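You operate a simulated robot arm through the tools that you are given. There is no shell and no other tool. Be economical: measure what you need, move in short steps, check, and stop when the job is done.

You run a simulated two-armed robot. Do the job below in one go: nothing can be reset, and whatever is moved stays where it is left.

## Task
Strap down the crate on the trolley and park it at the wall.
Fine: crate under the strap; strap before wheeling; brake on at the end.

The check looks at the end state, three seconds after you hand in, the way a careful person would. Anything else that was tipped, shoved, dropped, spilled or broken makes it a failure.

## Robot
Two 7-joint arms with two-finger parallel grippers on one trunk, hanging from a carriage that runs on a rail from [-2.004, 0] to [0.176, 0] (x, y) and turns from -351 to 336 degrees about z. Base frame: it is fixed where the carriage stands at the start and does not move with it; the origin is on the floor, on the carriage's upright axis, x ahead of it, y to its left, z up; the surface under the hand at the start is at about z = 0.8. Lengths are in m, angles in degrees, forces in N, time in s.
The left shoulder is at the start at [0.04, 0.161, 1.238], the right one opposite. With the tool pointing down near the work surface each hand reaches from about 0.1 to 0.74 m from the robot's upright axis, wherever it stands, measured 20 degrees to its own side. Places, roughly: blue crate [4.25, 2.5, 0.25]; blue trolley [0.5, -0.4, 0.5]; dark grey crate [0.5, 7, 0.75]; green crate [4.25, 3.25, 0.25]; orange strap [0.4, -0.7, 0.8]; red trolley lever [0.2, 0.1, 0.9]. Payload 4.4 kg a hand.
The tool frame of a hand sits at the grasp point between the pads (the TCP): z along the fingers, y along the line on which they close. The tips reach 0.023 m beyond it. The gripper opens to 0.094 m. The fingers are 0.038 m wide and 0.01 m thick; the gripper's body (0.054 by 0.096 m) begins 0.039 m behind the TCP.
Orientation is that of the tool frame in the base frame, as a unit quaternion [x, y, z, w]. With the fingers straight down and closing along the base's y, the tool's x points along the base's -x, its y along +y and its z along -z.

## Interface
- The arms move only by the tool send_rows. It takes "left_increments", "right_increments" or both (then of equal length, played together; a hand with none holds still); each is text: rows parted by semicolons, each of 7 numbers parted by spaces: the shift along the tool's x, y, z in units of 400 mm (1.0 is 400 mm), then the turn, a rotation vector about the tool's x, y, z in units of 90 degrees (1.0 is 90 degrees), then the opening, from 0 (shut) to 1 (fully open). In form: tx ty tz ax ay az jaw; .... A call has 1 to 20 rows; each row is the pose to reach, as a shift and turn from the pose commanded when the call began, along the tool's axes at that moment. A call with a number of a shift or a turn outside -1 to 1 is refused whole. A row lasts 0.2 s, in which the tool goes at most 0.05 m and 8.6 degrees; a call with a longer step from one row to the next is refused whole, and so is a gripper value outside its range. A pose out of reach is approached as far as the arm can. The call stops where the force on the tool passes 90 N (or 10 N more than at its start, if that is more) or the arm is blocked; 0.2 s more then pass. The fingers move at their own pace (about 0.045 m/s each) and stop on an object; they squeeze with about 22 N. The grip force told is the motor's: it shows also when the fingers shut on nothing. Time passes only in rows, and 0.2 s behind the last, so rows that repeat a pose let the fingers close. The reply holds the time, the measured pose of the TCP, the force on the tool along the base axes, the opening and the grip force, in the units named above and with some noise, with the torque about the TCP (base axes, N m) and any sound that the robot's microphone picked up, and new pictures: "pictures" is both (left out), scene, wrist or none (wrist: the cameras of the hands that moved).
- Cameras (640 x 400 px; columns grow to the right, rows downward): "scene" is now at [0.2139, -0.0186, 1.5048]; the picture's right is [-0.37, -0.93, 0.00], its down [-0.86, 0.34, -0.38] and it looks along [0.36, -0.14, -0.92] (base axes); focal length 219 px, centre (320, 200). "left" rides on the left gripper at [0.086, -0.016, -0.074] in its tool frame; the picture's right is [0.18, 0.98, 0.00], its down [-0.58, 0.11, -0.81] and it looks along [-0.79, 0.15, 0.59] (tool axes); focal length 243 px, centre (320, 200). "right" rides on the right gripper at [0.086, 0.016, -0.074] in its tool frame; the picture's right is [-0.18, 0.98, 0.00], its down [-0.58, -0.11, -0.81] and it looks along [-0.79, -0.15, 0.59] (tool axes); focal length 243 px, centre (320, 200). There is no depth. A picture from a camera that has moved, and an enlarged one, comes with that camera's place and axes in the base frame and with its lens.
- move_column(by): slides the trunk up (or, below 0, down) by that many m; the arms and the scene camera ride with it, the base frame stays. It gives what a move gives, with no picture.
- roll_base(legs): drives the robot by 1 to 6 legs, each [ahead, left, turn to the left] in m, m and degrees, along the robot's own axes; the way and the turn of a leg run together, so that a leg with both is an arc; at most 1.5 m and 180 degrees a leg. The arms and the cameras ride along, it lands a little off, and it stops where it bumps. It keeps to its track: a leg is cut to what the track allows. It gives what a move gives, and a new picture of the scene camera.
- head_to(pan, tilt): turns the head with the scene camera to pan (to the left, within 86 degrees either way) and tilt (down, from -29 to 69), counted from straight ahead of the robot. It gives what a move gives, and a new picture of the scene camera.
- zoom(camera, box): a new picture of the part [left, top, right, bottom] of that camera's present view, enlarged. It takes no simulated time.
- close_job(): hands the job in; it is judged then, once.

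Work in short steps. Places have to be worked out from the pictures, the camera data and where the tool is seen: move nearer, look again, correct. Check each grasp and each placing, and mend what went wrong. You have 120 turns and 260 pictures in all, those below and enlarged ones among them. Open the grippers and draw the arms clear of the work before you hand the job in, unless the task says otherwise; then end with one line.

The tools are called after "Emit:" as name(argument=value, ...) on one line, values as JSON. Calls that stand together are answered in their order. send_rows: Moves the arms, as the interface text tells. Its arguments: {"type":"object","properties":{"left_increments":{"type":"string"},"right_increments":{"type":"string"},"pictures":{"type":"string","enum":["both","scene","wrist","none"]}},"required":[]} The other tools are called the same way: move_column (by) slides the trunk up or down; roll_base (legs) drives the base; head_to (pan, tilt) turns the head that bears the scene camera; zoom (camera, box) takes an enlarged picture of a part of a camera's view; close_job () hands the job in.

At the start:

```text
time: 0.0
left_tcp_pos: [0.5357, -0.0223, 1.2069]
left_tool_rot: [0.0, 1.0, 0.0, 0.001]
left_contact_force: [-0.3, -0.1, 0.3]
left_ft_torque: [0.0, 0.0, 0.0]
left_grip_width: 0.0939
left_grip_force: 0.1
right_tcp_pos: [0.3857, -0.3814, 1.1982]
right_tool_rot: [0.0, 1.0, 0.0, 0.0]
right_contact_force: [-0.1, -0.1, 0.0]
right_ft_torque: [0.01, -0.02, 0.01]
right_grip_width: 0.0939
right_grip_force: 0.1
trunk travel left (down, up): [-0.375, 0.395]
robot x, y, heading: [0.0038, 0.0014, 0.0]
head pan, tilt: [-21.4, 67.6]
```

scene: 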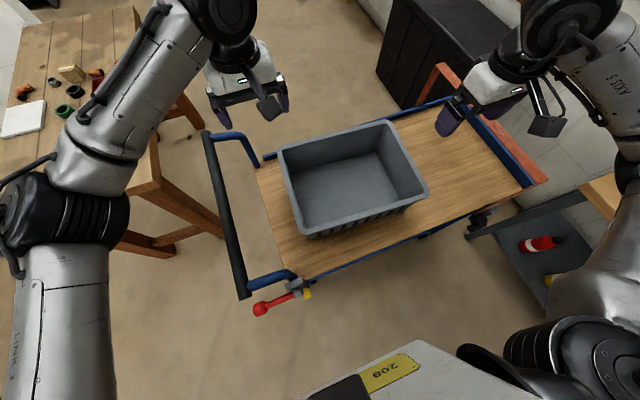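
right: 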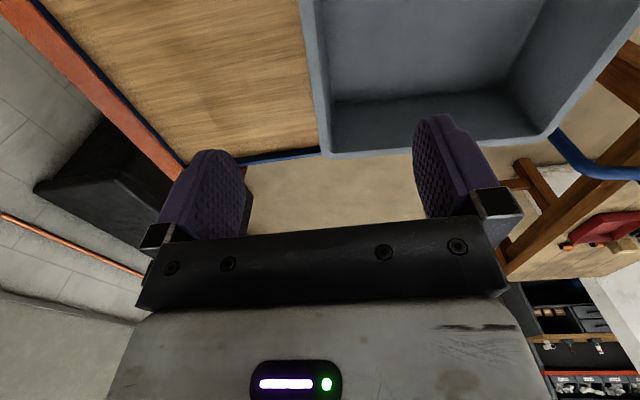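
left: 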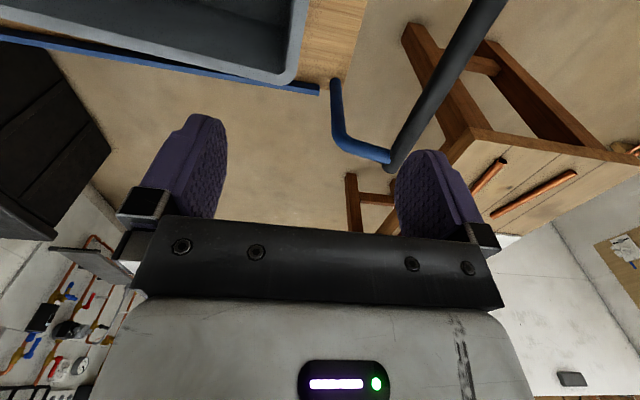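

The trolley lies ahead with a grey crate on it, and something orange is at its right end. I'll zoom in and look around to find the strap, the lever and the wall.

Emit:
zoom(camera="scene", box=[380, 40, 580, 240])

Emit:
zoom(camera="scene", box=[200, 220, 360, 320])

Emit:
head_to(pan=-60, tilt=35)

Emit:
head_to(pan=0, tilt=25)

Emit:
head_to(pan=70, tilt=30)

```text
2.00 times, centred on (480, 140) of scene
camera zoom: at [0.2139, -0.0186, 1.5048], right [-0.37, -0.93, 0.0], down [-0.86, 0.34, -0.38], along [0.36, -0.14, -0.92], focal length 438 px, centre (0, 320)
```

zoom: 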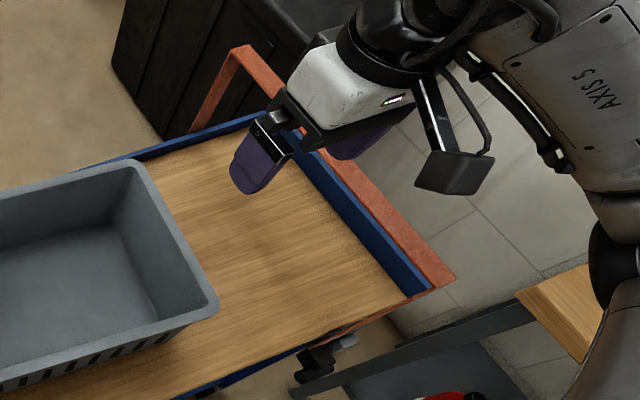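

```text
4.00 times, centred on (280, 270) of scene
camera zoom: at [0.2139, -0.0186, 1.5048], right [-0.37, -0.93, 0.0], down [-0.86, 0.34, -0.38], along [0.36, -0.14, -0.92], focal length 876 px, centre (480, -80)
```

zoom: 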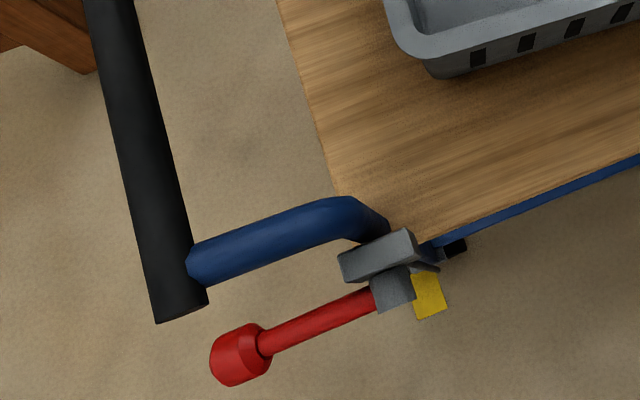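

```text
time: 1.1
left_tcp_pos: [0.536, -0.0209, 1.2066]
left_tool_rot: [0.0, 1.0, 0.0, -0.001]
left_contact_force: [-0.8, -0.2, 0.4]
left_ft_torque: [0.0, 0.03, 0.0]
left_grip_width: 0.0944
left_grip_force: 0.0
right_tcp_pos: [0.3853, -0.3812, 1.1984]
right_tool_rot: [0.0, 1.0, 0.0, 0.0]
right_contact_force: [0.2, -0.1, -0.1]
right_ft_torque: [0.01, -0.01, 0.03]
right_grip_width: 0.0942
right_grip_force: 0.0
trunk travel left (down, up): [-0.375, 0.395]
robot x, y, heading: [0.0012, -0.0017, 0.2]
head pan, tilt: [-60.0, 35.0]
camera scene: at [0.2045, -0.0738, 1.5473], right [-0.87, -0.5, 0.0], down [-0.29, 0.5, -0.82], along [0.41, -0.71, -0.57], focal length 219 px, centre (320, 200)
```

scene: 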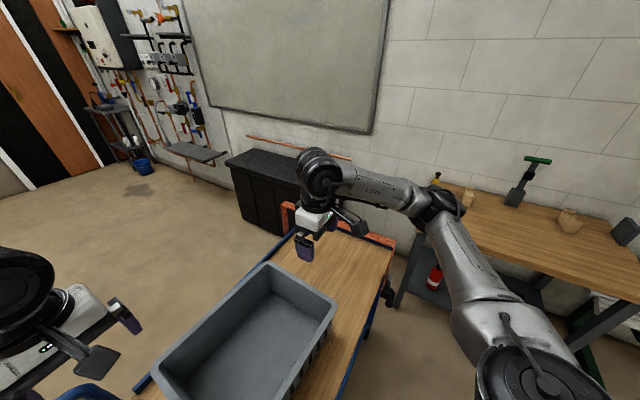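

```text
time: 2.4
left_tcp_pos: [0.5357, -0.0212, 1.2058]
left_tool_rot: [0.001, 1.0, 0.0, 0.0]
left_contact_force: [0.1, 0.4, -0.3]
left_ft_torque: [0.01, 0.04, 0.02]
left_grip_width: 0.094
left_grip_force: 0.1
right_tcp_pos: [0.3848, -0.3815, 1.1995]
right_tool_rot: [0.0, 1.0, -0.001, 0.0]
right_contact_force: [0.1, -0.6, 0.3]
right_ft_torque: [0.01, 0.0, -0.04]
right_grip_width: 0.0939
right_grip_force: 0.2
trunk travel left (down, up): [-0.375, 0.395]
robot x, y, heading: [-0.0022, -0.0004, 0.1]
head pan, tilt: [0.0, 25.0]
camera scene: at [0.2525, 0.0023, 1.5631], right [0.0, -1.0, 0.0], down [-0.42, 0.0, -0.91], along [0.91, 0.0, -0.42], focal length 219 px, centre (320, 200)
```

scene: 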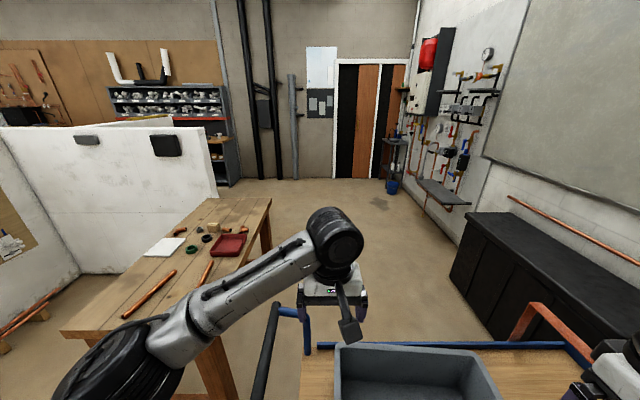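

```text
time: 3.8
left_tcp_pos: [0.5363, -0.0203, 1.206]
left_tool_rot: [0.0, 1.0, 0.0, 0.0]
left_contact_force: [-0.1, -0.3, -0.4]
left_ft_torque: [0.01, 0.0, 0.0]
left_grip_width: 0.0943
left_grip_force: 0.1
right_tcp_pos: [0.3848, -0.3819, 1.1982]
right_tool_rot: [0.0, 1.0, -0.001, 0.0]
right_contact_force: [-0.6, -0.1, 0.4]
right_ft_torque: [0.03, 0.02, 0.04]
right_grip_width: 0.0943
right_grip_force: 0.0
trunk travel left (down, up): [-0.375, 0.395]
robot x, y, heading: [-0.0061, -0.0035, -0.1]
head pan, tilt: [70.0, 30.0]
camera scene: at [0.1914, 0.0874, 1.5551], right [0.94, -0.34, 0.0], down [-0.17, -0.47, -0.87], along [0.3, 0.81, -0.5], focal length 219 px, centre (320, 200)
```

scene: 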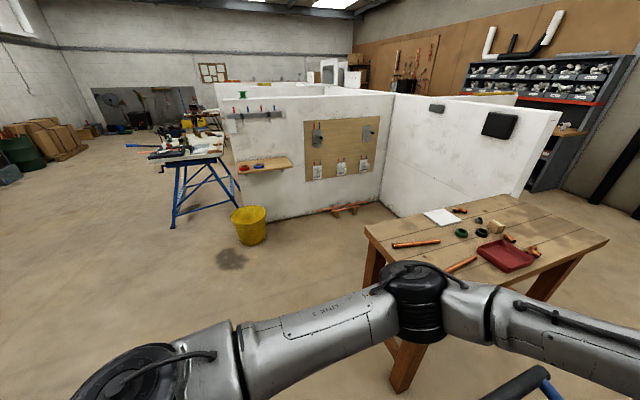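

I need closer views of the strap bar, its hinges and the wall behind it.

Emit:
head_to(pan=-75, tilt=55)

Emit:
head_to(pan=-40, tilt=50)

Emit:
zoom(camera="right", box=[0, 0, 320, 200])

```text
time: 6.0
left_tcp_pos: [0.5357, -0.0222, 1.2062]
left_tool_rot: [0.0, 1.0, 0.001, 0.001]
left_contact_force: [-0.6, 0.4, -0.9]
left_ft_torque: [-0.01, 0.0, 0.0]
left_grip_width: 0.094
left_grip_force: 0.1
right_tcp_pos: [0.3847, -0.3806, 1.1971]
right_tool_rot: [0.0, 1.0, 0.001, 0.0]
right_contact_force: [0.1, -0.2, -0.1]
right_ft_torque: [0.04, 0.03, 0.02]
right_grip_width: 0.0944
right_grip_force: 0.1
trunk travel left (down, up): [-0.375, 0.395]
robot x, y, heading: [-0.0007, -0.0009, -0.1]
head pan, tilt: [-75.0, 55.0]
camera scene: at [0.1791, -0.0672, 1.5191], right [-0.97, -0.26, 0.0], down [-0.21, 0.79, -0.57], along [0.15, -0.55, -0.82], focal length 219 px, centre (320, 200)
```

scene: 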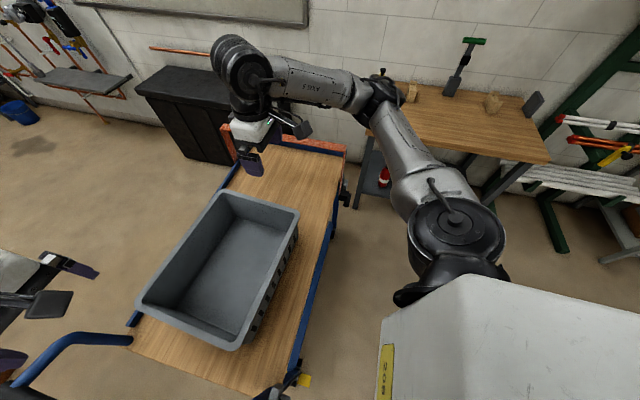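

```text
time: 7.1
left_tcp_pos: [0.5368, -0.0206, 1.2067]
left_tool_rot: [0.001, 1.0, 0.0, 0.001]
left_contact_force: [0.7, 0.1, -0.4]
left_ft_torque: [-0.03, -0.01, -0.05]
left_grip_width: 0.0941
left_grip_force: 0.1
right_tcp_pos: [0.3864, -0.3812, 1.1978]
right_tool_rot: [0.0, 1.0, 0.0, 0.0]
right_contact_force: [-0.3, 0.0, 0.7]
right_ft_torque: [0.03, -0.02, 0.05]
right_grip_width: 0.0941
right_grip_force: 0.1
trunk travel left (down, up): [-0.375, 0.395]
robot x, y, heading: [0.0014, 0.0061, 0.3]
head pan, tilt: [-40.0, 50.0]
camera scene: at [0.2193, -0.0471, 1.5256], right [-0.64, -0.77, 0.0], down [-0.59, 0.49, -0.64], along [0.49, -0.41, -0.77], focal length 219 px, centre (320, 200)
```

scene: 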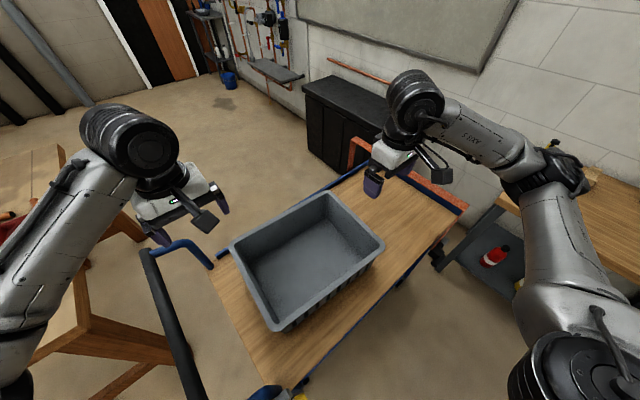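

```text
2.00 times, centred on (160, 100) of right
camera zoom: at [0.2979, -0.364, 1.2733], right [0.18, 0.98, 0.0], down [0.58, -0.11, 0.81], along [0.79, -0.15, -0.59], focal length 485 px, centre (640, 400)
```

zoom: 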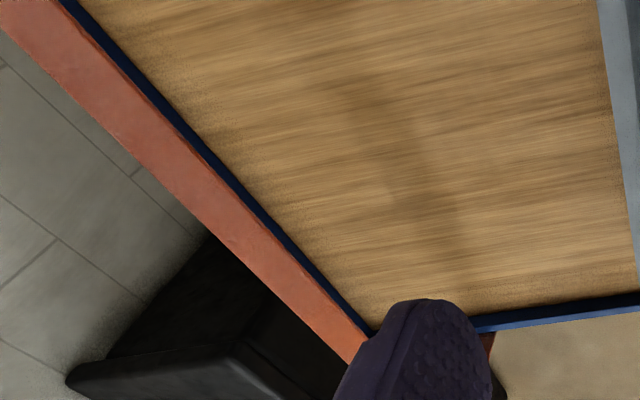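

The right hand hides the orange hoop. I'll draw it back 0.2 m toward the robot and 0.12 m right, then look from there.

Emit:
send_rows(right_increments="0.1 -0.06 0 0 0 0 1;0.2 -0.12 0 0 0 0 1;0.3 -0.18 0 0 0 0 1;0.4 -0.24 0 0 0 0 1;0.5 -0.3 0 0 0 0 1;0.5 -0.3 0 0 0 0 1", pictures="both")

Emit:
zoom(camera="scene", box=[240, 80, 480, 230])

```text
time: 8.5
left_tcp_pos: [0.5378, -0.0212, 1.207]
left_tool_rot: [0.0, 1.0, 0.0, 0.0]
left_contact_force: [-0.3, -0.2, 0.1]
left_ft_torque: [0.02, 0.03, 0.03]
left_grip_width: 0.0943
left_grip_force: 0.1
right_tcp_pos: [0.1877, -0.5028, 1.1988]
right_tool_rot: [0.0, 1.0, 0.0, -0.001]
right_contact_force: [-0.1, 0.3, -0.3]
right_ft_torque: [0.01, 0.02, 0.01]
right_grip_width: 0.0943
right_grip_force: 0.1
trunk travel left (down, up): [-0.375, 0.395]
robot x, y, heading: [-0.0017, 0.0019, -0.0]
head pan, tilt: [-40.0, 50.0]
camera scene: at [0.2198, -0.0471, 1.5257], right [-0.64, -0.77, 0.0], down [-0.59, 0.49, -0.64], along [0.49, -0.41, -0.77], focal length 219 px, centre (320, 200)
camera right: at [0.0995, -0.4859, 1.2737], right [0.18, 0.98, 0.0], down [0.58, -0.11, 0.81], along [0.79, -0.15, -0.59], focal length 243 px, centre (320, 200)
```

scene: 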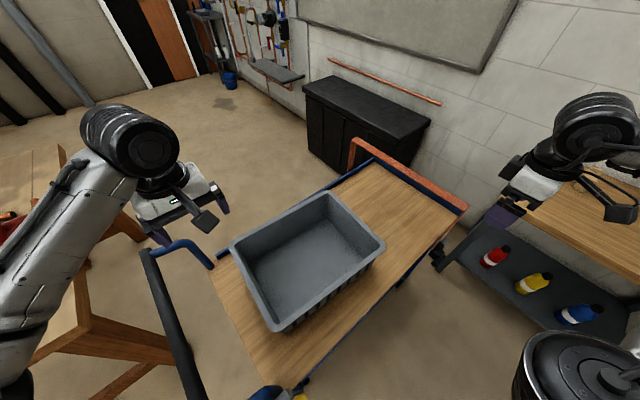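
right: 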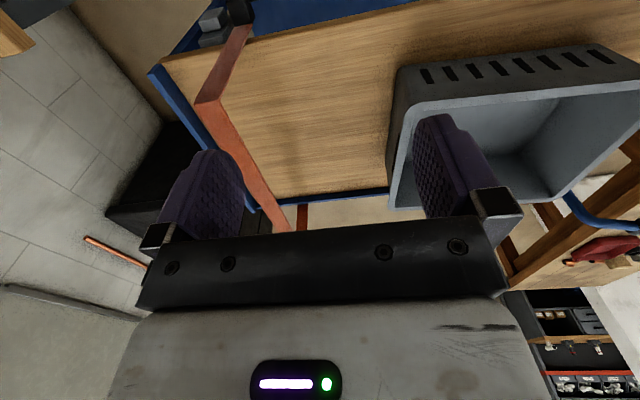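

```text
2.67 times, centred on (360, 155) of scene
camera zoom: at [0.2198, -0.0471, 1.5257], right [-0.64, -0.77, 0.0], down [-0.59, 0.49, -0.64], along [0.49, -0.41, -0.77], focal length 584 px, centre (213, 320)
```

zoom: 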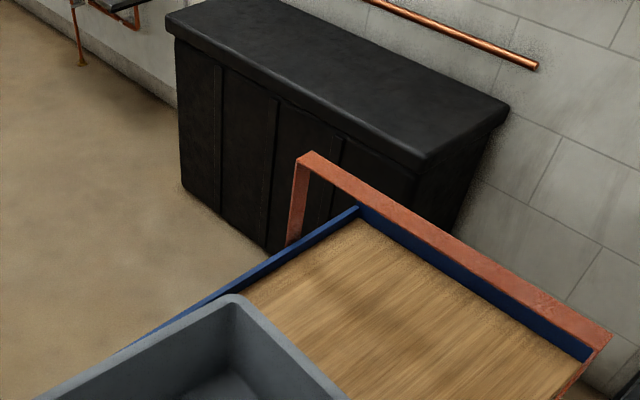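

The near leg of the hoop ends at a fitting at the near deck edge. I'll zoom in on it and on the far leg.

Emit:
zoom(camera="right", box=[140, 0, 300, 100])

Emit:
zoom(camera="right", box=[230, 130, 400, 236])

Emit:
zoom(camera="scene", box=[400, 180, 520, 300])

```text
4.00 times, centred on (220, 50) of right
camera zoom: at [0.0995, -0.4859, 1.2737], right [0.18, 0.98, 0.0], down [0.58, -0.11, 0.81], along [0.79, -0.15, -0.59], focal length 970 px, centre (720, 800)
```

zoom: 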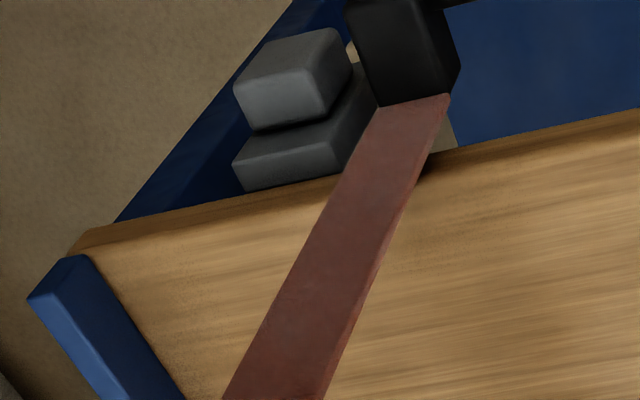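

```text
3.76 times, centred on (315, 183) of right
camera zoom: at [0.0995, -0.4859, 1.2737], right [0.18, 0.98, 0.0], down [0.58, -0.11, 0.81], along [0.79, -0.15, -0.59], focal length 913 px, centre (339, 264)
```

zoom: 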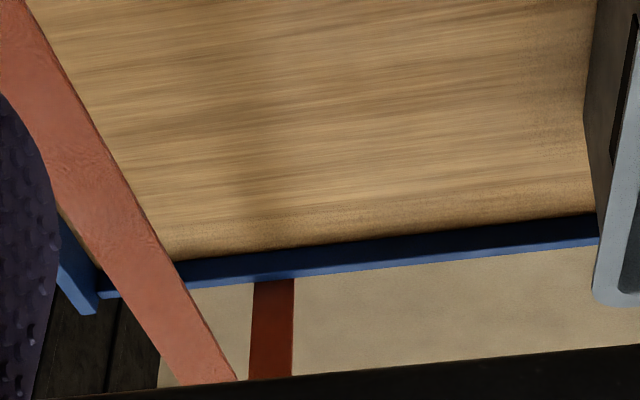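

```text
3.33 times, centred on (460, 240) of scene
camera zoom: at [0.2198, -0.0471, 1.5257], right [-0.64, -0.77, 0.0], down [-0.59, 0.49, -0.64], along [0.49, -0.41, -0.77], focal length 730 px, centre (-147, 67)
```

zoom: 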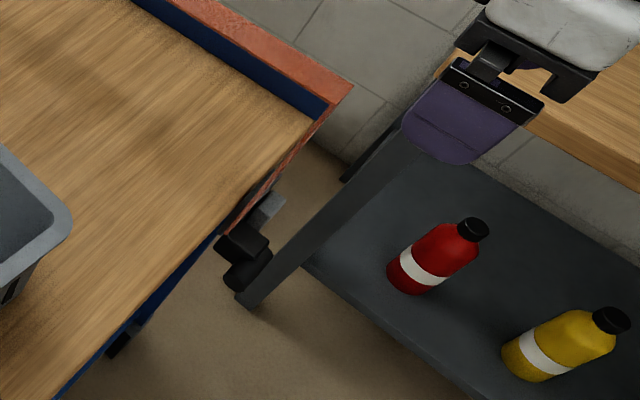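

From two views, the hoop stands upright: crossbar from (0.25,-0.67,0.98) to (0.74,-0.67,0.98), hinge near z≈0.75. The crate rim spans x 0.35–0.64, y -0.42..-0.035, at z≈0.90. I'll move the right hand back and down so its camera sees the trolley's near side and any latch.

Emit:
send_rows(right_increments="0.06 0.018 0.07 0 0 0 1;0.12 0.036 0.14 0 0 0 1;0.18 0.054 0.21 0 0 0 1;0.24 0.072 0.28 0 0 0 1;0.3 0.09 0.35 0 0 0 1;0.36 0.108 0.42 0 0 0 1;0.42 0.125 0.49 0 0 0 1;0.47 0.125 0.53 0 0 0 1;0.47 0.125 0.53 0 0 0 1", pictures="wrist")

Emit:
head_to(pan=0, tilt=69)

```text
time: 10.5
left_tcp_pos: [0.5363, -0.0211, 1.207]
left_tool_rot: [0.0, 1.0, -0.001, 0.0]
left_contact_force: [-0.3, -0.3, -0.2]
left_ft_torque: [0.0, 0.02, 0.04]
left_grip_width: 0.0941
left_grip_force: 0.0
right_tcp_pos: [-0.0093, -0.4901, 0.9688]
right_tool_rot: [0.0, 1.0, 0.001, 0.0]
right_contact_force: [0.2, 1.0, 0.1]
right_ft_torque: [0.01, -0.01, -0.01]
right_grip_width: 0.0938
right_grip_force: 0.1
right hand out of reach, approached as far as the arm can: row 3, 4, 5, 6, 7, 8, 9
trunk travel left (down, up): [-0.375, 0.395]
robot x, y, heading: [0.0024, 0.0015, 0.1]
head pan, tilt: [-40.0, 50.0]
camera right: at [-0.0967, -0.4728, 1.0451], right [0.18, 0.98, 0.0], down [0.58, -0.11, 0.81], along [0.79, -0.15, -0.59], focal length 243 px, centre (320, 200)
```

right: 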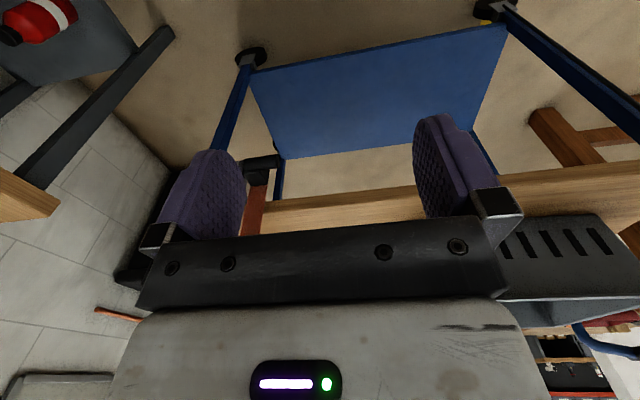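

```text
time: 11.5
left_tcp_pos: [0.5363, -0.0214, 1.2068]
left_tool_rot: [0.0, 1.0, 0.0, -0.001]
left_contact_force: [-0.3, 0.5, 0.2]
left_ft_torque: [-0.01, 0.0, -0.01]
left_grip_width: 0.0941
left_grip_force: 0.0
right_tcp_pos: [-0.0059, -0.4885, 0.9691]
right_tool_rot: [0.0, 1.0, 0.0, 0.003]
right_contact_force: [0.1, -0.6, 0.2]
right_ft_torque: [-0.02, -0.02, -0.01]
right_grip_width: 0.0941
right_grip_force: 0.1
trunk travel left (down, up): [-0.375, 0.395]
robot x, y, heading: [-0.0017, -0.0058, 0.2]
head pan, tilt: [0.0, 68.8]
camera scene: at [0.2164, 0.0024, 1.5037], right [0.0, -1.0, 0.0], down [-0.93, 0.0, -0.36], along [0.36, 0.0, -0.93], focal length 219 px, centre (320, 200)
```

scene: 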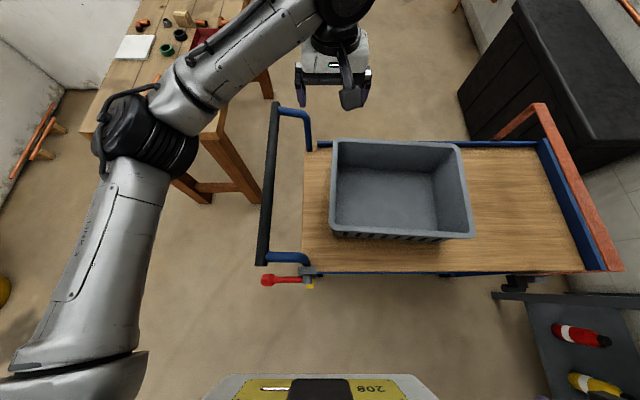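

The hoop's near pivot shows a black cylinder and grey parts, so I'll enlarge those, and the brake lever.

Emit:
zoom(camera="right", box=[200, 130, 360, 230])

Emit:
zoom(camera="scene", box=[470, 220, 640, 326])

Emit:
zoom(camera="scene", box=[240, 230, 360, 305])

```text
4.00 times, centred on (280, 180) of right
camera zoom: at [-0.0945, -0.4722, 1.044], right [0.18, 0.98, 0.0], down [0.58, -0.11, 0.81], along [0.8, -0.15, -0.59], focal length 970 px, centre (480, 280)
```

zoom: 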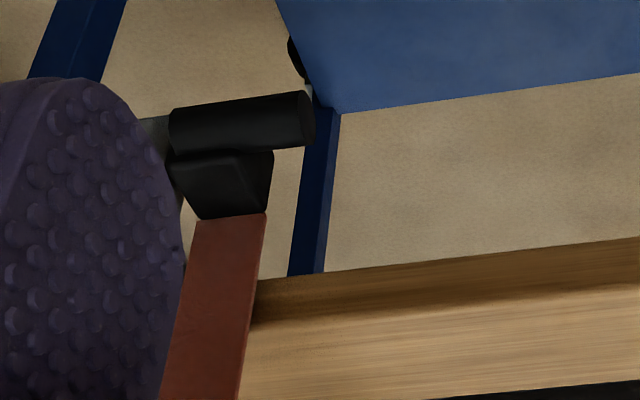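

```text
3.76 times, centred on (555, 273) of scene
camera zoom: at [0.2164, 0.0024, 1.5037], right [0.0, -1.0, 0.0], down [-0.93, 0.0, -0.36], along [0.36, 0.0, -0.93], focal length 824 px, centre (-565, -75)
```

zoom: 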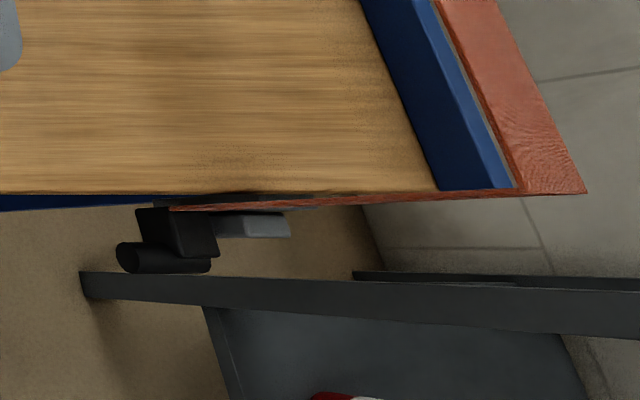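

```text
5.33 times, centred on (300, 268) of scene
camera zoom: at [0.2164, 0.0024, 1.5037], right [0.0, -1.0, 0.0], down [-0.93, 0.0, -0.36], along [0.36, 0.0, -0.93], focal length 1168 px, centre (427, -160)
```

zoom: 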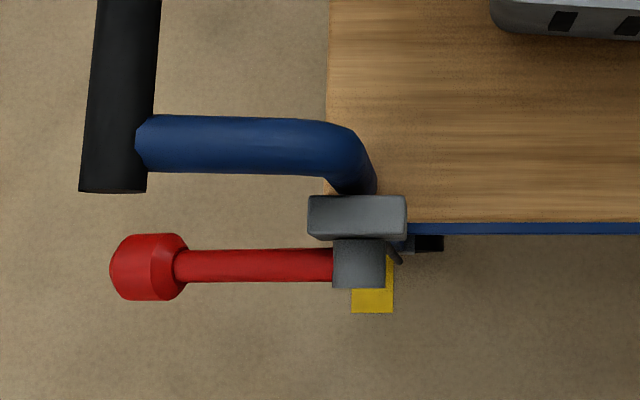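

The hoop's near leg ends in a black block with a cylindrical grip beside a grey bracket. I'll shift the right hand to get an unobstructed closer view.

Emit:
send_rows(right_increments="-0.1 -0.07 0 0 0 0 1;-0.2 -0.14 0.0 0 0 0 1;-0.2 -0.25 0.05 0 0 0 1;-0.2 -0.35 0.1 0 0 0 1;-0.2 -0.35 0.1 0 0 0 1", pictures="wrist")

Emit:
zoom(camera="right", box=[200, 60, 440, 210])

```text
time: 12.7
left_tcp_pos: [0.5363, -0.0223, 1.2061]
left_tool_rot: [0.0, 1.0, 0.0, 0.0]
left_contact_force: [0.1, -0.1, -0.9]
left_ft_torque: [-0.01, 0.01, -0.01]
left_grip_width: 0.0941
left_grip_force: 0.0
right_tcp_pos: [0.0718, -0.6291, 0.9301]
right_tool_rot: [0.0, 1.0, -0.001, 0.0]
right_contact_force: [0.8, 0.8, 0.4]
right_ft_torque: [0.03, 0.0, 0.01]
right_grip_width: 0.0941
right_grip_force: 0.0
right hand out of reach, approached as far as the arm can: row 3
trunk travel left (down, up): [-0.375, 0.395]
robot x, y, heading: [-0.0025, -0.0007, 0.0]
head pan, tilt: [0.0, 68.8]
camera right: at [-0.0161, -0.6124, 1.0051], right [0.18, 0.98, 0.0], down [0.58, -0.11, 0.81], along [0.79, -0.15, -0.59], focal length 243 px, centre (320, 200)
```

right: 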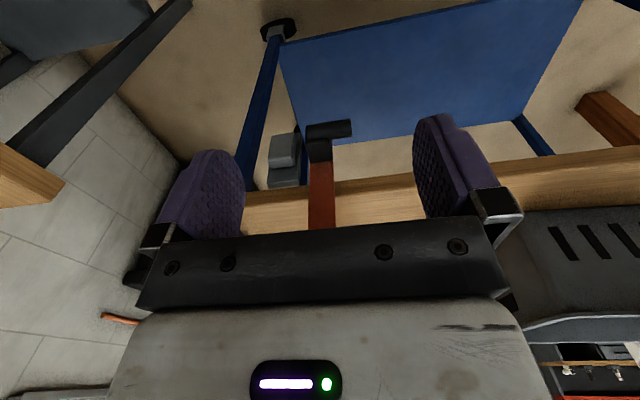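

```text
2.67 times, centred on (320, 135) of right
camera zoom: at [-0.0161, -0.6124, 1.0051], right [0.18, 0.98, 0.0], down [0.58, -0.11, 0.81], along [0.79, -0.15, -0.59], focal length 647 px, centre (320, 373)
```

zoom: 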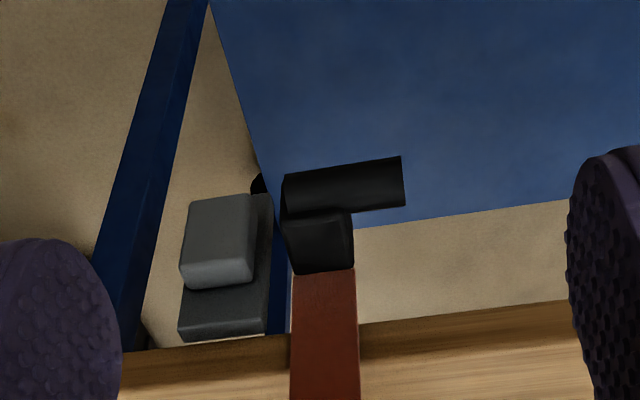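

The near end of the strap has a grip handle (y≈-0.665, z≈0.72) and there is a keeper block at y≈-0.72. I'll back the robot 0.4 m along the rail to see the whole trolley side.

Emit:
roll_base(legs=[[-0.45, 0, 0]])

Emit:
head_to(pan=-30, tilt=45)

Emit:
zoom(camera="scene", box=[200, 50, 520, 250])

Emit:
zoom(camera="right", box=[160, 60, 480, 260])

```text
time: 15.4
left_tcp_pos: [0.09, -0.0239, 1.2073]
left_tool_rot: [0.002, 1.0, 0.0, 0.0]
left_contact_force: [-0.6, 1.0, -0.5]
left_ft_torque: [0.03, -0.02, -0.06]
left_grip_width: 0.0939
left_grip_force: 0.0
right_tcp_pos: [-0.3778, -0.6293, 0.9295]
right_tool_rot: [0.004, 1.0, 0.0, 0.0]
right_contact_force: [-1.3, -0.6, 0.3]
right_ft_torque: [0.04, 0.01, -0.02]
right_grip_width: 0.0938
right_grip_force: 0.0
trunk travel left (down, up): [-0.375, 0.395]
robot x, y, heading: [-0.4434, -0.0019, -0.1]
head pan, tilt: [0.0, 68.8]
camera scene: at [-0.2291, 0.0012, 1.5036], right [-0.01, -1.0, 0.0], down [-0.93, 0.01, -0.36], along [0.36, 0.0, -0.93], focal length 219 px, centre (320, 200)
```

scene: 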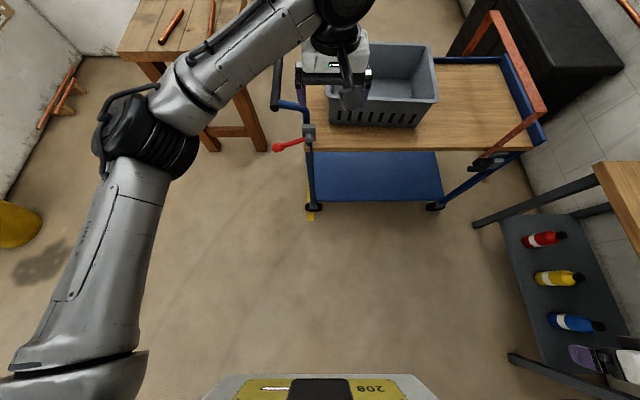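

```text
time: 16.4
left_tcp_pos: [0.0906, -0.0245, 1.2072]
left_tool_rot: [0.003, 1.0, 0.0, 0.0]
left_contact_force: [0.2, 0.3, 0.9]
left_ft_torque: [0.01, -0.01, -0.01]
left_grip_width: 0.094
left_grip_force: 0.1
right_tcp_pos: [-0.3775, -0.6296, 0.9294]
right_tool_rot: [0.003, 1.0, -0.001, 0.0]
right_contact_force: [0.5, -0.2, 0.1]
right_ft_torque: [0.0, -0.05, 0.0]
right_grip_width: 0.0936
right_grip_force: 0.0
trunk travel left (down, up): [-0.375, 0.395]
robot x, y, heading: [-0.4438, -0.0016, -0.3]
head pan, tilt: [-30.0, 45.0]
camera scene: at [-0.2145, -0.0395, 1.5325], right [-0.5, -0.86, 0.0], down [-0.61, 0.36, -0.71], along [0.61, -0.36, -0.71], focal length 219 px, centre (320, 200)
```

scene: 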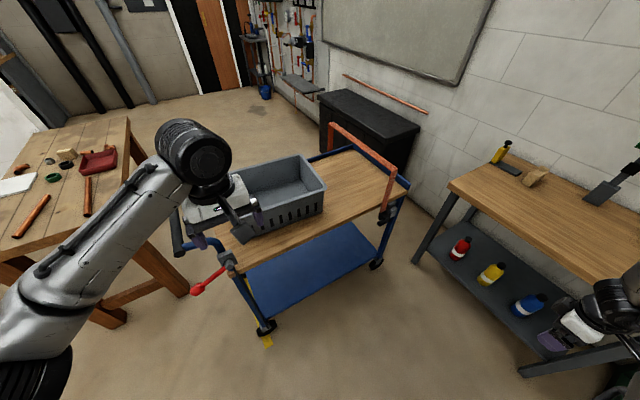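

```text
2.00 times, centred on (360, 150) of scene
camera zoom: at [-0.2145, -0.0395, 1.5325], right [-0.5, -0.86, 0.0], down [-0.61, 0.36, -0.71], along [0.61, -0.36, -0.71], focal length 438 px, centre (240, 300)
```

zoom: 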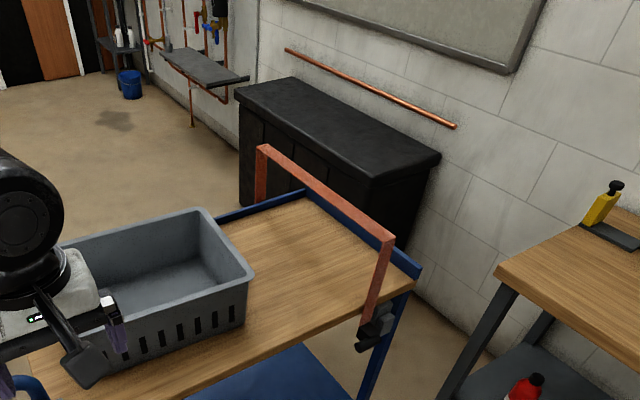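

```text
2.00 times, centred on (320, 160) of right
camera zoom: at [-0.4655, -0.612, 1.0054], right [0.19, 0.98, 0.0], down [0.58, -0.11, 0.81], along [0.79, -0.15, -0.59], focal length 485 px, centre (320, 280)
```

zoom: 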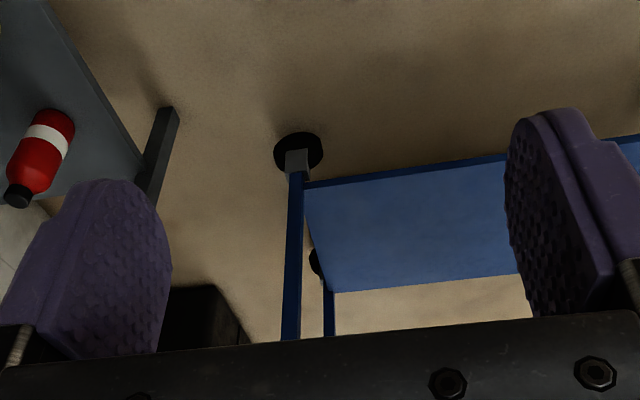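

Now the layout is clear: the trolley needs to go toward -y about 0.75 m between cabinet and bench to the wall. I'll look closely at the brake lever and the yellow piece by the caster.

Emit:
zoom(camera="scene", box=[170, 230, 330, 350])

Emit:
zoom(camera="scene", box=[350, 130, 450, 280])

Emit:
head_to(pan=-60, tilt=35)

```text
3.33 times, centred on (250, 290) of scene
camera zoom: at [-0.2145, -0.0395, 1.5325], right [-0.5, -0.86, 0.0], down [-0.61, 0.36, -0.71], along [0.61, -0.36, -0.71], focal length 730 px, centre (553, -100)
```

zoom: 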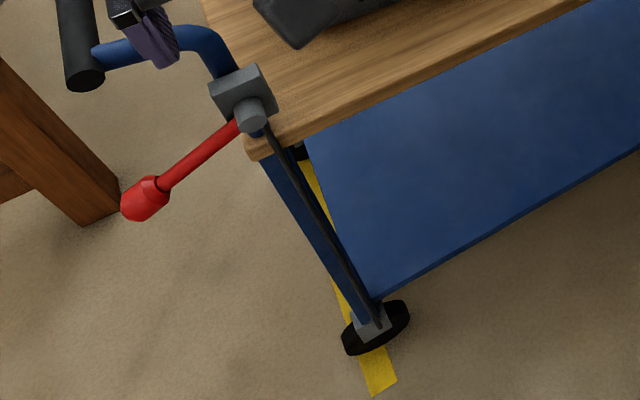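

```text
2.67 times, centred on (400, 205) of scene
camera zoom: at [-0.2145, -0.0395, 1.5325], right [-0.5, -0.86, 0.0], down [-0.61, 0.36, -0.71], along [0.61, -0.36, -0.71], focal length 584 px, centre (107, 187)
```

zoom: 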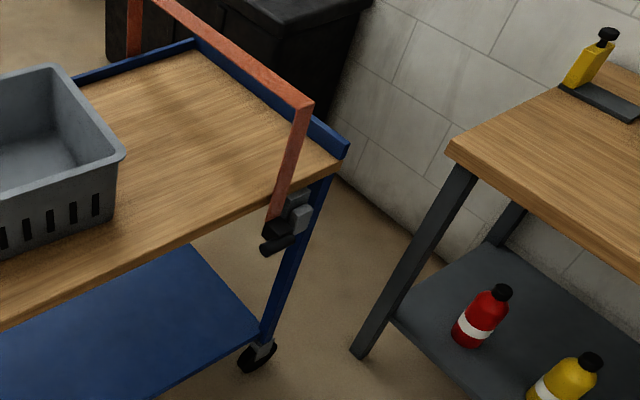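

```text
time: 17.3
left_tcp_pos: [0.0909, -0.0244, 1.2063]
left_tool_rot: [0.003, 1.0, 0.0, 0.0]
left_contact_force: [-0.7, 0.5, 0.8]
left_ft_torque: [0.01, -0.01, 0.01]
left_grip_width: 0.0942
left_grip_force: 0.0
right_tcp_pos: [-0.3784, -0.6292, 0.9294]
right_tool_rot: [0.002, 1.0, 0.0, 0.001]
right_contact_force: [0.0, 0.8, -0.6]
right_ft_torque: [0.03, 0.01, 0.03]
right_grip_width: 0.0938
right_grip_force: 0.0
trunk travel left (down, up): [-0.375, 0.395]
robot x, y, heading: [-0.4458, 0.0003, -0.4]
head pan, tilt: [-60.0, 35.0]
camera scene: at [-0.241, -0.075, 1.5473], right [-0.87, -0.5, 0.0], down [-0.28, 0.5, -0.82], along [0.41, -0.71, -0.57], focal length 219 px, centre (320, 200)
```

scene: 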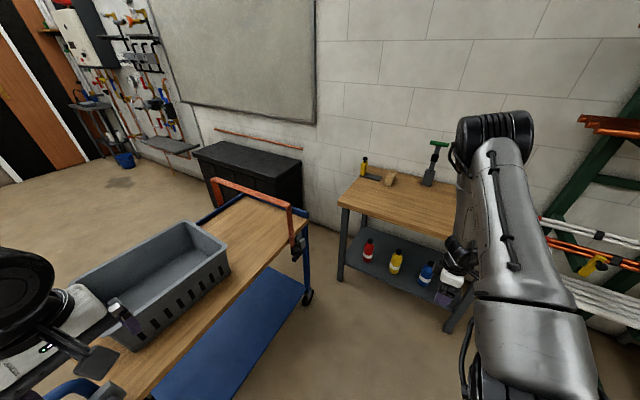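

The brake lever: pivot ≈(0.23,0.04,0.885), knob ≈(0.226,0.15,0.85). The strap hoop is upright at y≈-0.67 with crossbar at z≈0.98, so the crate (rim 0.90) can be slid under it. I'll roll back to the start, swing the left hand away, and use the right hand to pinch the crate's left wall.

Emit:
roll_base(legs=[[0.445, 0, 0]])

Emit:
send_rows(left_increments="0.03 0.11 0 0 0 0 1;0.06 0.22 0 0 0 0 1;0.09 0.33 0 0 0 0 1;0.12 0.44 0 0 0 0 1;0.15 0.55 0 0 0 0 1;0.18 0.66 0 0 0 0 1;0.21 0.77 0 0 0 0 1;0.24 0.88 0 0 0 0 1;0.24 0.88 0 0 0 0 1", right_increments="0 0.05 -0.1 0 0 0 1;0 0.05 -0.22 0 0 0 1;0 0.05 -0.34 0 0 0 1;0 0.05 -0.46 0 0 0 1;0 0.05 -0.58 0 0 0 1;-0.05 0.15 -0.62 0 0 0 1;-0.1 0.25 -0.65 0 0 0 1;-0.15 0.35 -0.65 0 0 0 1;-0.2 0.45 -0.65 0 0 0 1", pictures="none")

Emit:
head_to(pan=0, tilt=69)

```text
time: 20.1
left_tcp_pos: [0.5426, -0.0252, 1.2067]
left_tool_rot: [0.003, 1.0, 0.0, 0.0]
left_contact_force: [0.1, -0.3, 0.6]
left_ft_torque: [-0.02, 0.0, 0.0]
left_grip_width: 0.0942
left_grip_force: 0.1
right_tcp_pos: [0.073, -0.6303, 0.9298]
right_tool_rot: [0.003, 1.0, 0.001, 0.0]
right_contact_force: [-0.4, 0.2, -0.2]
right_ft_torque: [0.0, 0.01, -0.04]
right_grip_width: 0.0941
right_grip_force: 0.1
trunk travel left (down, up): [-0.375, 0.395]
robot x, y, heading: [0.0041, -0.0019, -0.2]
head pan, tilt: [-60.0, 35.0]
camera scene: at [0.2097, -0.075, 1.5474], right [-0.87, -0.5, 0.0], down [-0.28, 0.5, -0.82], along [0.41, -0.71, -0.57], focal length 219 px, centre (320, 200)
```

scene: 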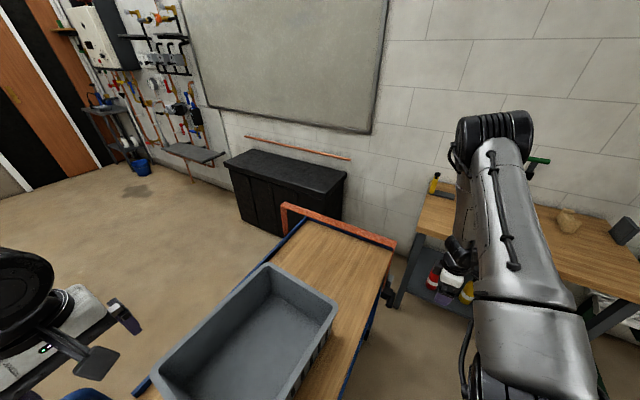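

```text
time: 22.1
left_tcp_pos: [0.4477, 0.3252, 1.2072]
left_tool_rot: [0.004, 1.0, 0.0, 0.0]
left_contact_force: [-0.8, -0.3, -0.2]
left_ft_torque: [0.0, 0.01, 0.0]
left_grip_width: 0.0944
left_grip_force: 0.0
right_tcp_pos: [0.0733, -0.6101, 1.0677]
right_tool_rot: [0.002, 1.0, 0.001, 0.0]
right_contact_force: [0.2, -0.4, -0.2]
right_ft_torque: [-0.04, 0.01, 0.0]
right_grip_width: 0.0942
right_grip_force: 0.0
right hand out of reach, approached as far as the arm can: row 4, 5, 6, 7, 8, 9
trunk travel left (down, up): [-0.375, 0.395]
robot x, y, heading: [0.0083, 0.0044, -0.0]
head pan, tilt: [-60.0, 35.0]
```

```text
time: 23.4
left_tcp_pos: [0.4475, 0.3259, 1.2075]
left_tool_rot: [0.003, 1.0, 0.0, 0.0]
left_contact_force: [0.7, 0.4, 0.3]
left_ft_torque: [-0.01, 0.0, 0.03]
left_grip_width: 0.0941
left_grip_force: 0.1
right_tcp_pos: [0.0733, -0.6116, 1.0676]
right_tool_rot: [0.003, 1.0, 0.0, 0.0]
right_contact_force: [-0.1, 0.5, 1.4]
right_ft_torque: [-0.02, 0.02, 0.02]
right_grip_width: 0.094
right_grip_force: 0.0
trunk travel left (down, up): [-0.375, 0.395]
robot x, y, heading: [0.0061, -0.0031, -0.4]
head pan, tilt: [0.0, 68.8]
camera scene: at [0.2218, 0.0011, 1.5037], right [-0.01, -1.0, 0.0], down [-0.93, 0.01, -0.36], along [0.36, 0.0, -0.93], focal length 219 px, centre (320, 200)
```

scene: 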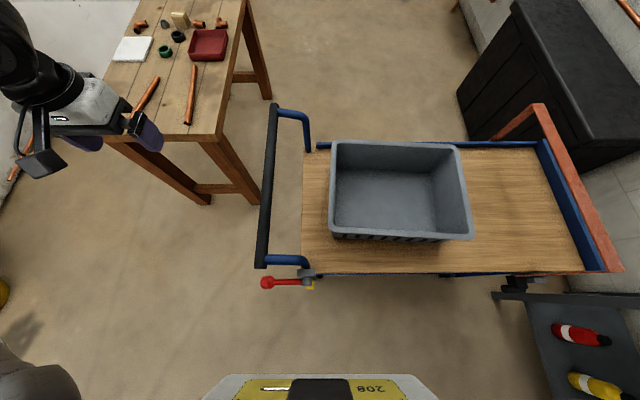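

Moving the right hand up and across toward the crate's left wall, in two calls.

Emit:
send_rows(right_increments="-0.06 0.09 -0.03 0 0 0 1;-0.12 0.18 -0.06 0 0 0 1;-0.18 0.27 -0.09 0 0 0 1;-0.24 0.36 -0.12 0 0 0 1;-0.3 0.45 -0.15 0 0 0 1;-0.36 0.54 -0.18 0 0 0 1;-0.42 0.63 -0.2 0 0 0 1;-0.48 0.72 -0.2 0 0 0 1;-0.56 0.78 -0.2 0 0 0 1", pictures="none")

Emit:
send_rows(right_increments="-0.06 0.09 0 0 0 0 1;-0.12 0.18 0 0 0 0 1;-0.18 0.27 0 0 0 0 1;-0.24 0.36 0 0 0 0 1;-0.3 0.45 0 0 0 0 1;-0.38 0.52 0 0 0 0 1;-0.47 0.57 0 0 0 0 1;-0.5 0.64 0 0 0 0 1;-0.5 0.64 0 0 0 0 1", pictures="both")

```text
time: 25.4
left_tcp_pos: [0.4475, 0.3249, 1.2072]
left_tool_rot: [0.002, 1.0, -0.001, 0.0]
left_contact_force: [-0.2, 0.1, 0.5]
left_ft_torque: [0.01, 0.03, 0.0]
left_grip_width: 0.0939
left_grip_force: 0.1
right_tcp_pos: [0.1917, -0.481, 1.0262]
right_tool_rot: [0.002, 1.0, -0.007, 0.016]
right_contact_force: [0.1, 0.1, -0.2]
right_ft_torque: [0.0, 0.01, 0.01]
right_grip_width: 0.0941
right_grip_force: 0.1
right hand out of reach, approached as far as the arm can: row 1, 2, 3, 4, 5, 6, 7, 8, 9
trunk travel left (down, up): [-0.375, 0.395]
robot x, y, heading: [0.008, 0.0015, -0.3]
head pan, tilt: [0.0, 68.8]
```

```text
time: 27.4
left_tcp_pos: [0.447, 0.3253, 1.208]
left_tool_rot: [0.003, 1.0, 0.0, 0.0]
left_contact_force: [-0.1, 0.2, -0.1]
left_ft_torque: [-0.03, 0.0, 0.0]
left_grip_width: 0.0941
left_grip_force: 0.0
right_tcp_pos: [0.3858, -0.2296, 1.0262]
right_tool_rot: [0.004, 1.0, 0.0, 0.0]
right_contact_force: [-0.2, 0.6, -1.3]
right_ft_torque: [0.05, -0.02, 0.01]
right_grip_width: 0.094
right_grip_force: 0.0
right hand out of reach, approached as far as the arm can: row 1, 2, 3, 4, 5
trunk travel left (down, up): [-0.375, 0.395]
robot x, y, heading: [0.0062, -0.0013, -0.3]
head pan, tilt: [0.0, 68.8]
camera scene: at [0.2217, 0.001, 1.5036], right [-0.01, -1.0, 0.0], down [-0.93, 0.01, -0.36], along [0.36, 0.0, -0.93], focal length 219 px, centre (320, 200)
camera right: at [0.2991, -0.2109, 1.1017], right [0.19, 0.98, 0.0], down [0.58, -0.11, 0.81], along [0.79, -0.15, -0.59], focal length 243 px, centre (320, 200)
```

scene: 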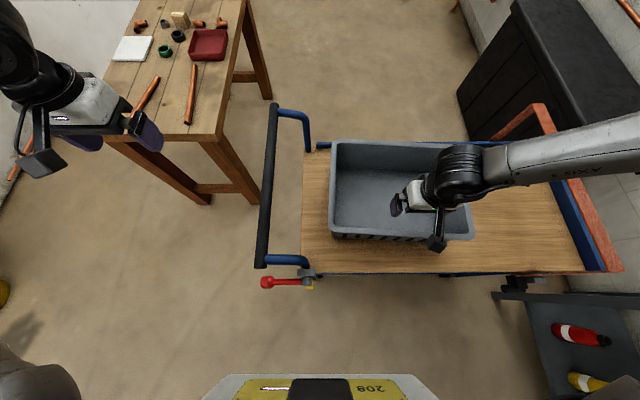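
right: 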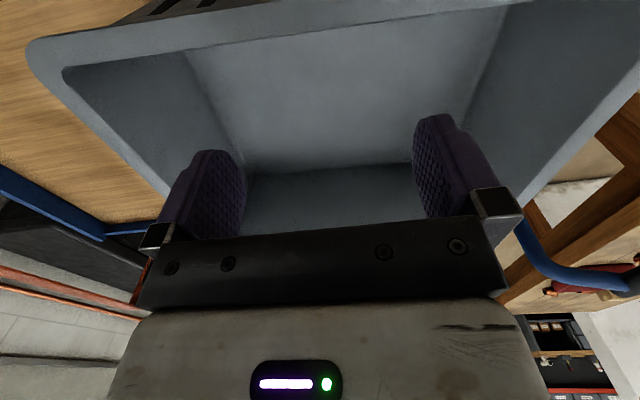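

Hand hovers over the crate. Continue to above the left wall (x≈0.5, y≈-0.045).

Emit:
send_rows(right_increments="-0.06 0.1 0 0 0 0 1;-0.12 0.2 0 0 0 0 1;-0.18 0.3 0 0 0 0 1;-0.24 0.4 0 0 0 0 1;-0.285 0.465 0 0 0 0 1;-0.285 0.465 0 0 0 0 1", pictures="both")

```text
time: 28.8
left_tcp_pos: [0.4469, 0.325, 1.2075]
left_tool_rot: [0.003, 1.0, 0.0, -0.001]
left_contact_force: [-0.4, 0.0, 0.1]
left_ft_torque: [0.01, -0.01, 0.0]
left_grip_width: 0.094
left_grip_force: 0.1
right_tcp_pos: [0.461, -0.1417, 1.0626]
right_tool_rot: [0.003, 1.0, 0.0, 0.0]
right_contact_force: [0.6, -0.3, 0.6]
right_ft_torque: [-0.01, 0.0, -0.01]
right_grip_width: 0.0938
right_grip_force: 0.1
right hand out of reach, approached as far as the arm can: row 3, 4, 5, 6
trunk travel left (down, up): [-0.375, 0.395]
robot x, y, heading: [0.0044, -0.0027, -0.5]
head pan, tilt: [0.0, 68.8]
camera scene: at [0.2217, 0.0012, 1.5037], right [-0.01, -1.0, 0.0], down [-0.93, 0.01, -0.36], along [0.36, 0.0, -0.93], focal length 219 px, centre (320, 200)
camera right: at [0.3738, -0.1228, 1.1377], right [0.19, 0.98, 0.0], down [0.58, -0.11, 0.81], along [0.79, -0.15, -0.59], focal length 243 px, centre (320, 200)
```

scene: 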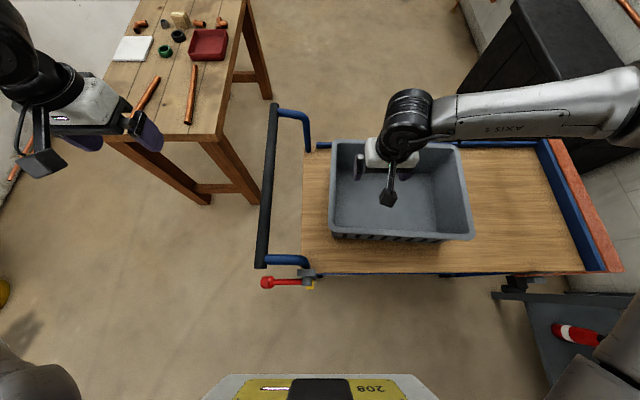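
right: 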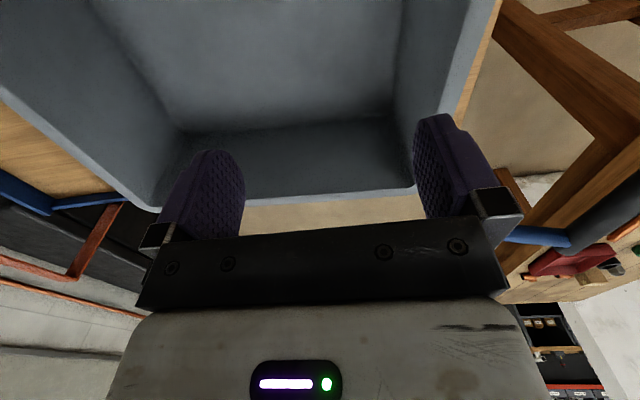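

The right arm's posture is at its limit here. Better: raise the right hand, turn the robot right by 40°, and use the left arm for the slide.

Emit:
send_rows(right_increments="0 0 -0.12 0 0 0 1;0.05 -0.05 -0.24 0 0 0 1;0.1 -0.1 -0.34 0 0 0 1;0.2 -0.15 -0.34 0 0 0 1;0.2 -0.15 -0.34 0 0 0 1", pictures="none")

Emit:
roll_base(legs=[[0, 0, -40]])

```text
refused: row 2 steps farther than a row can; nothing moved
```

```text
time: 31.0
left_tcp_pos: [0.5527, -0.0307, 1.2069]
left_tool_rot: [0.342, 0.94, 0.0, 0.0]
left_contact_force: [-0.3, -0.7, 1.0]
left_ft_torque: [-0.01, 0.05, 0.02]
left_grip_width: 0.0942
left_grip_force: 0.1
right_tcp_pos: [0.2659, -0.3987, 1.063]
right_tool_rot: [0.343, 0.939, -0.001, 0.0]
right_contact_force: [-0.2, 0.2, 1.0]
right_ft_torque: [0.0, 0.02, 0.01]
right_grip_width: 0.0942
right_grip_force: 0.0
trunk travel left (down, up): [-0.375, 0.395]
robot x, y, heading: [0.0069, 0.003, -40.0]
head pan, tilt: [0.0, 68.8]
camera scene: at [0.1713, -0.1364, 1.5037], right [-0.64, -0.77, 0.0], down [-0.71, 0.6, -0.36], along [0.28, -0.23, -0.93], focal length 219 px, centre (320, 200)
```

scene: 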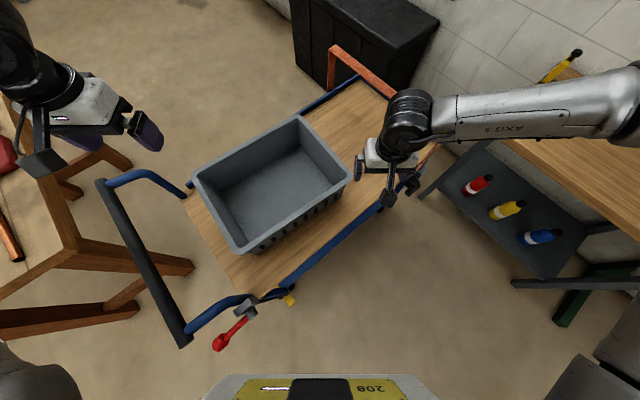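

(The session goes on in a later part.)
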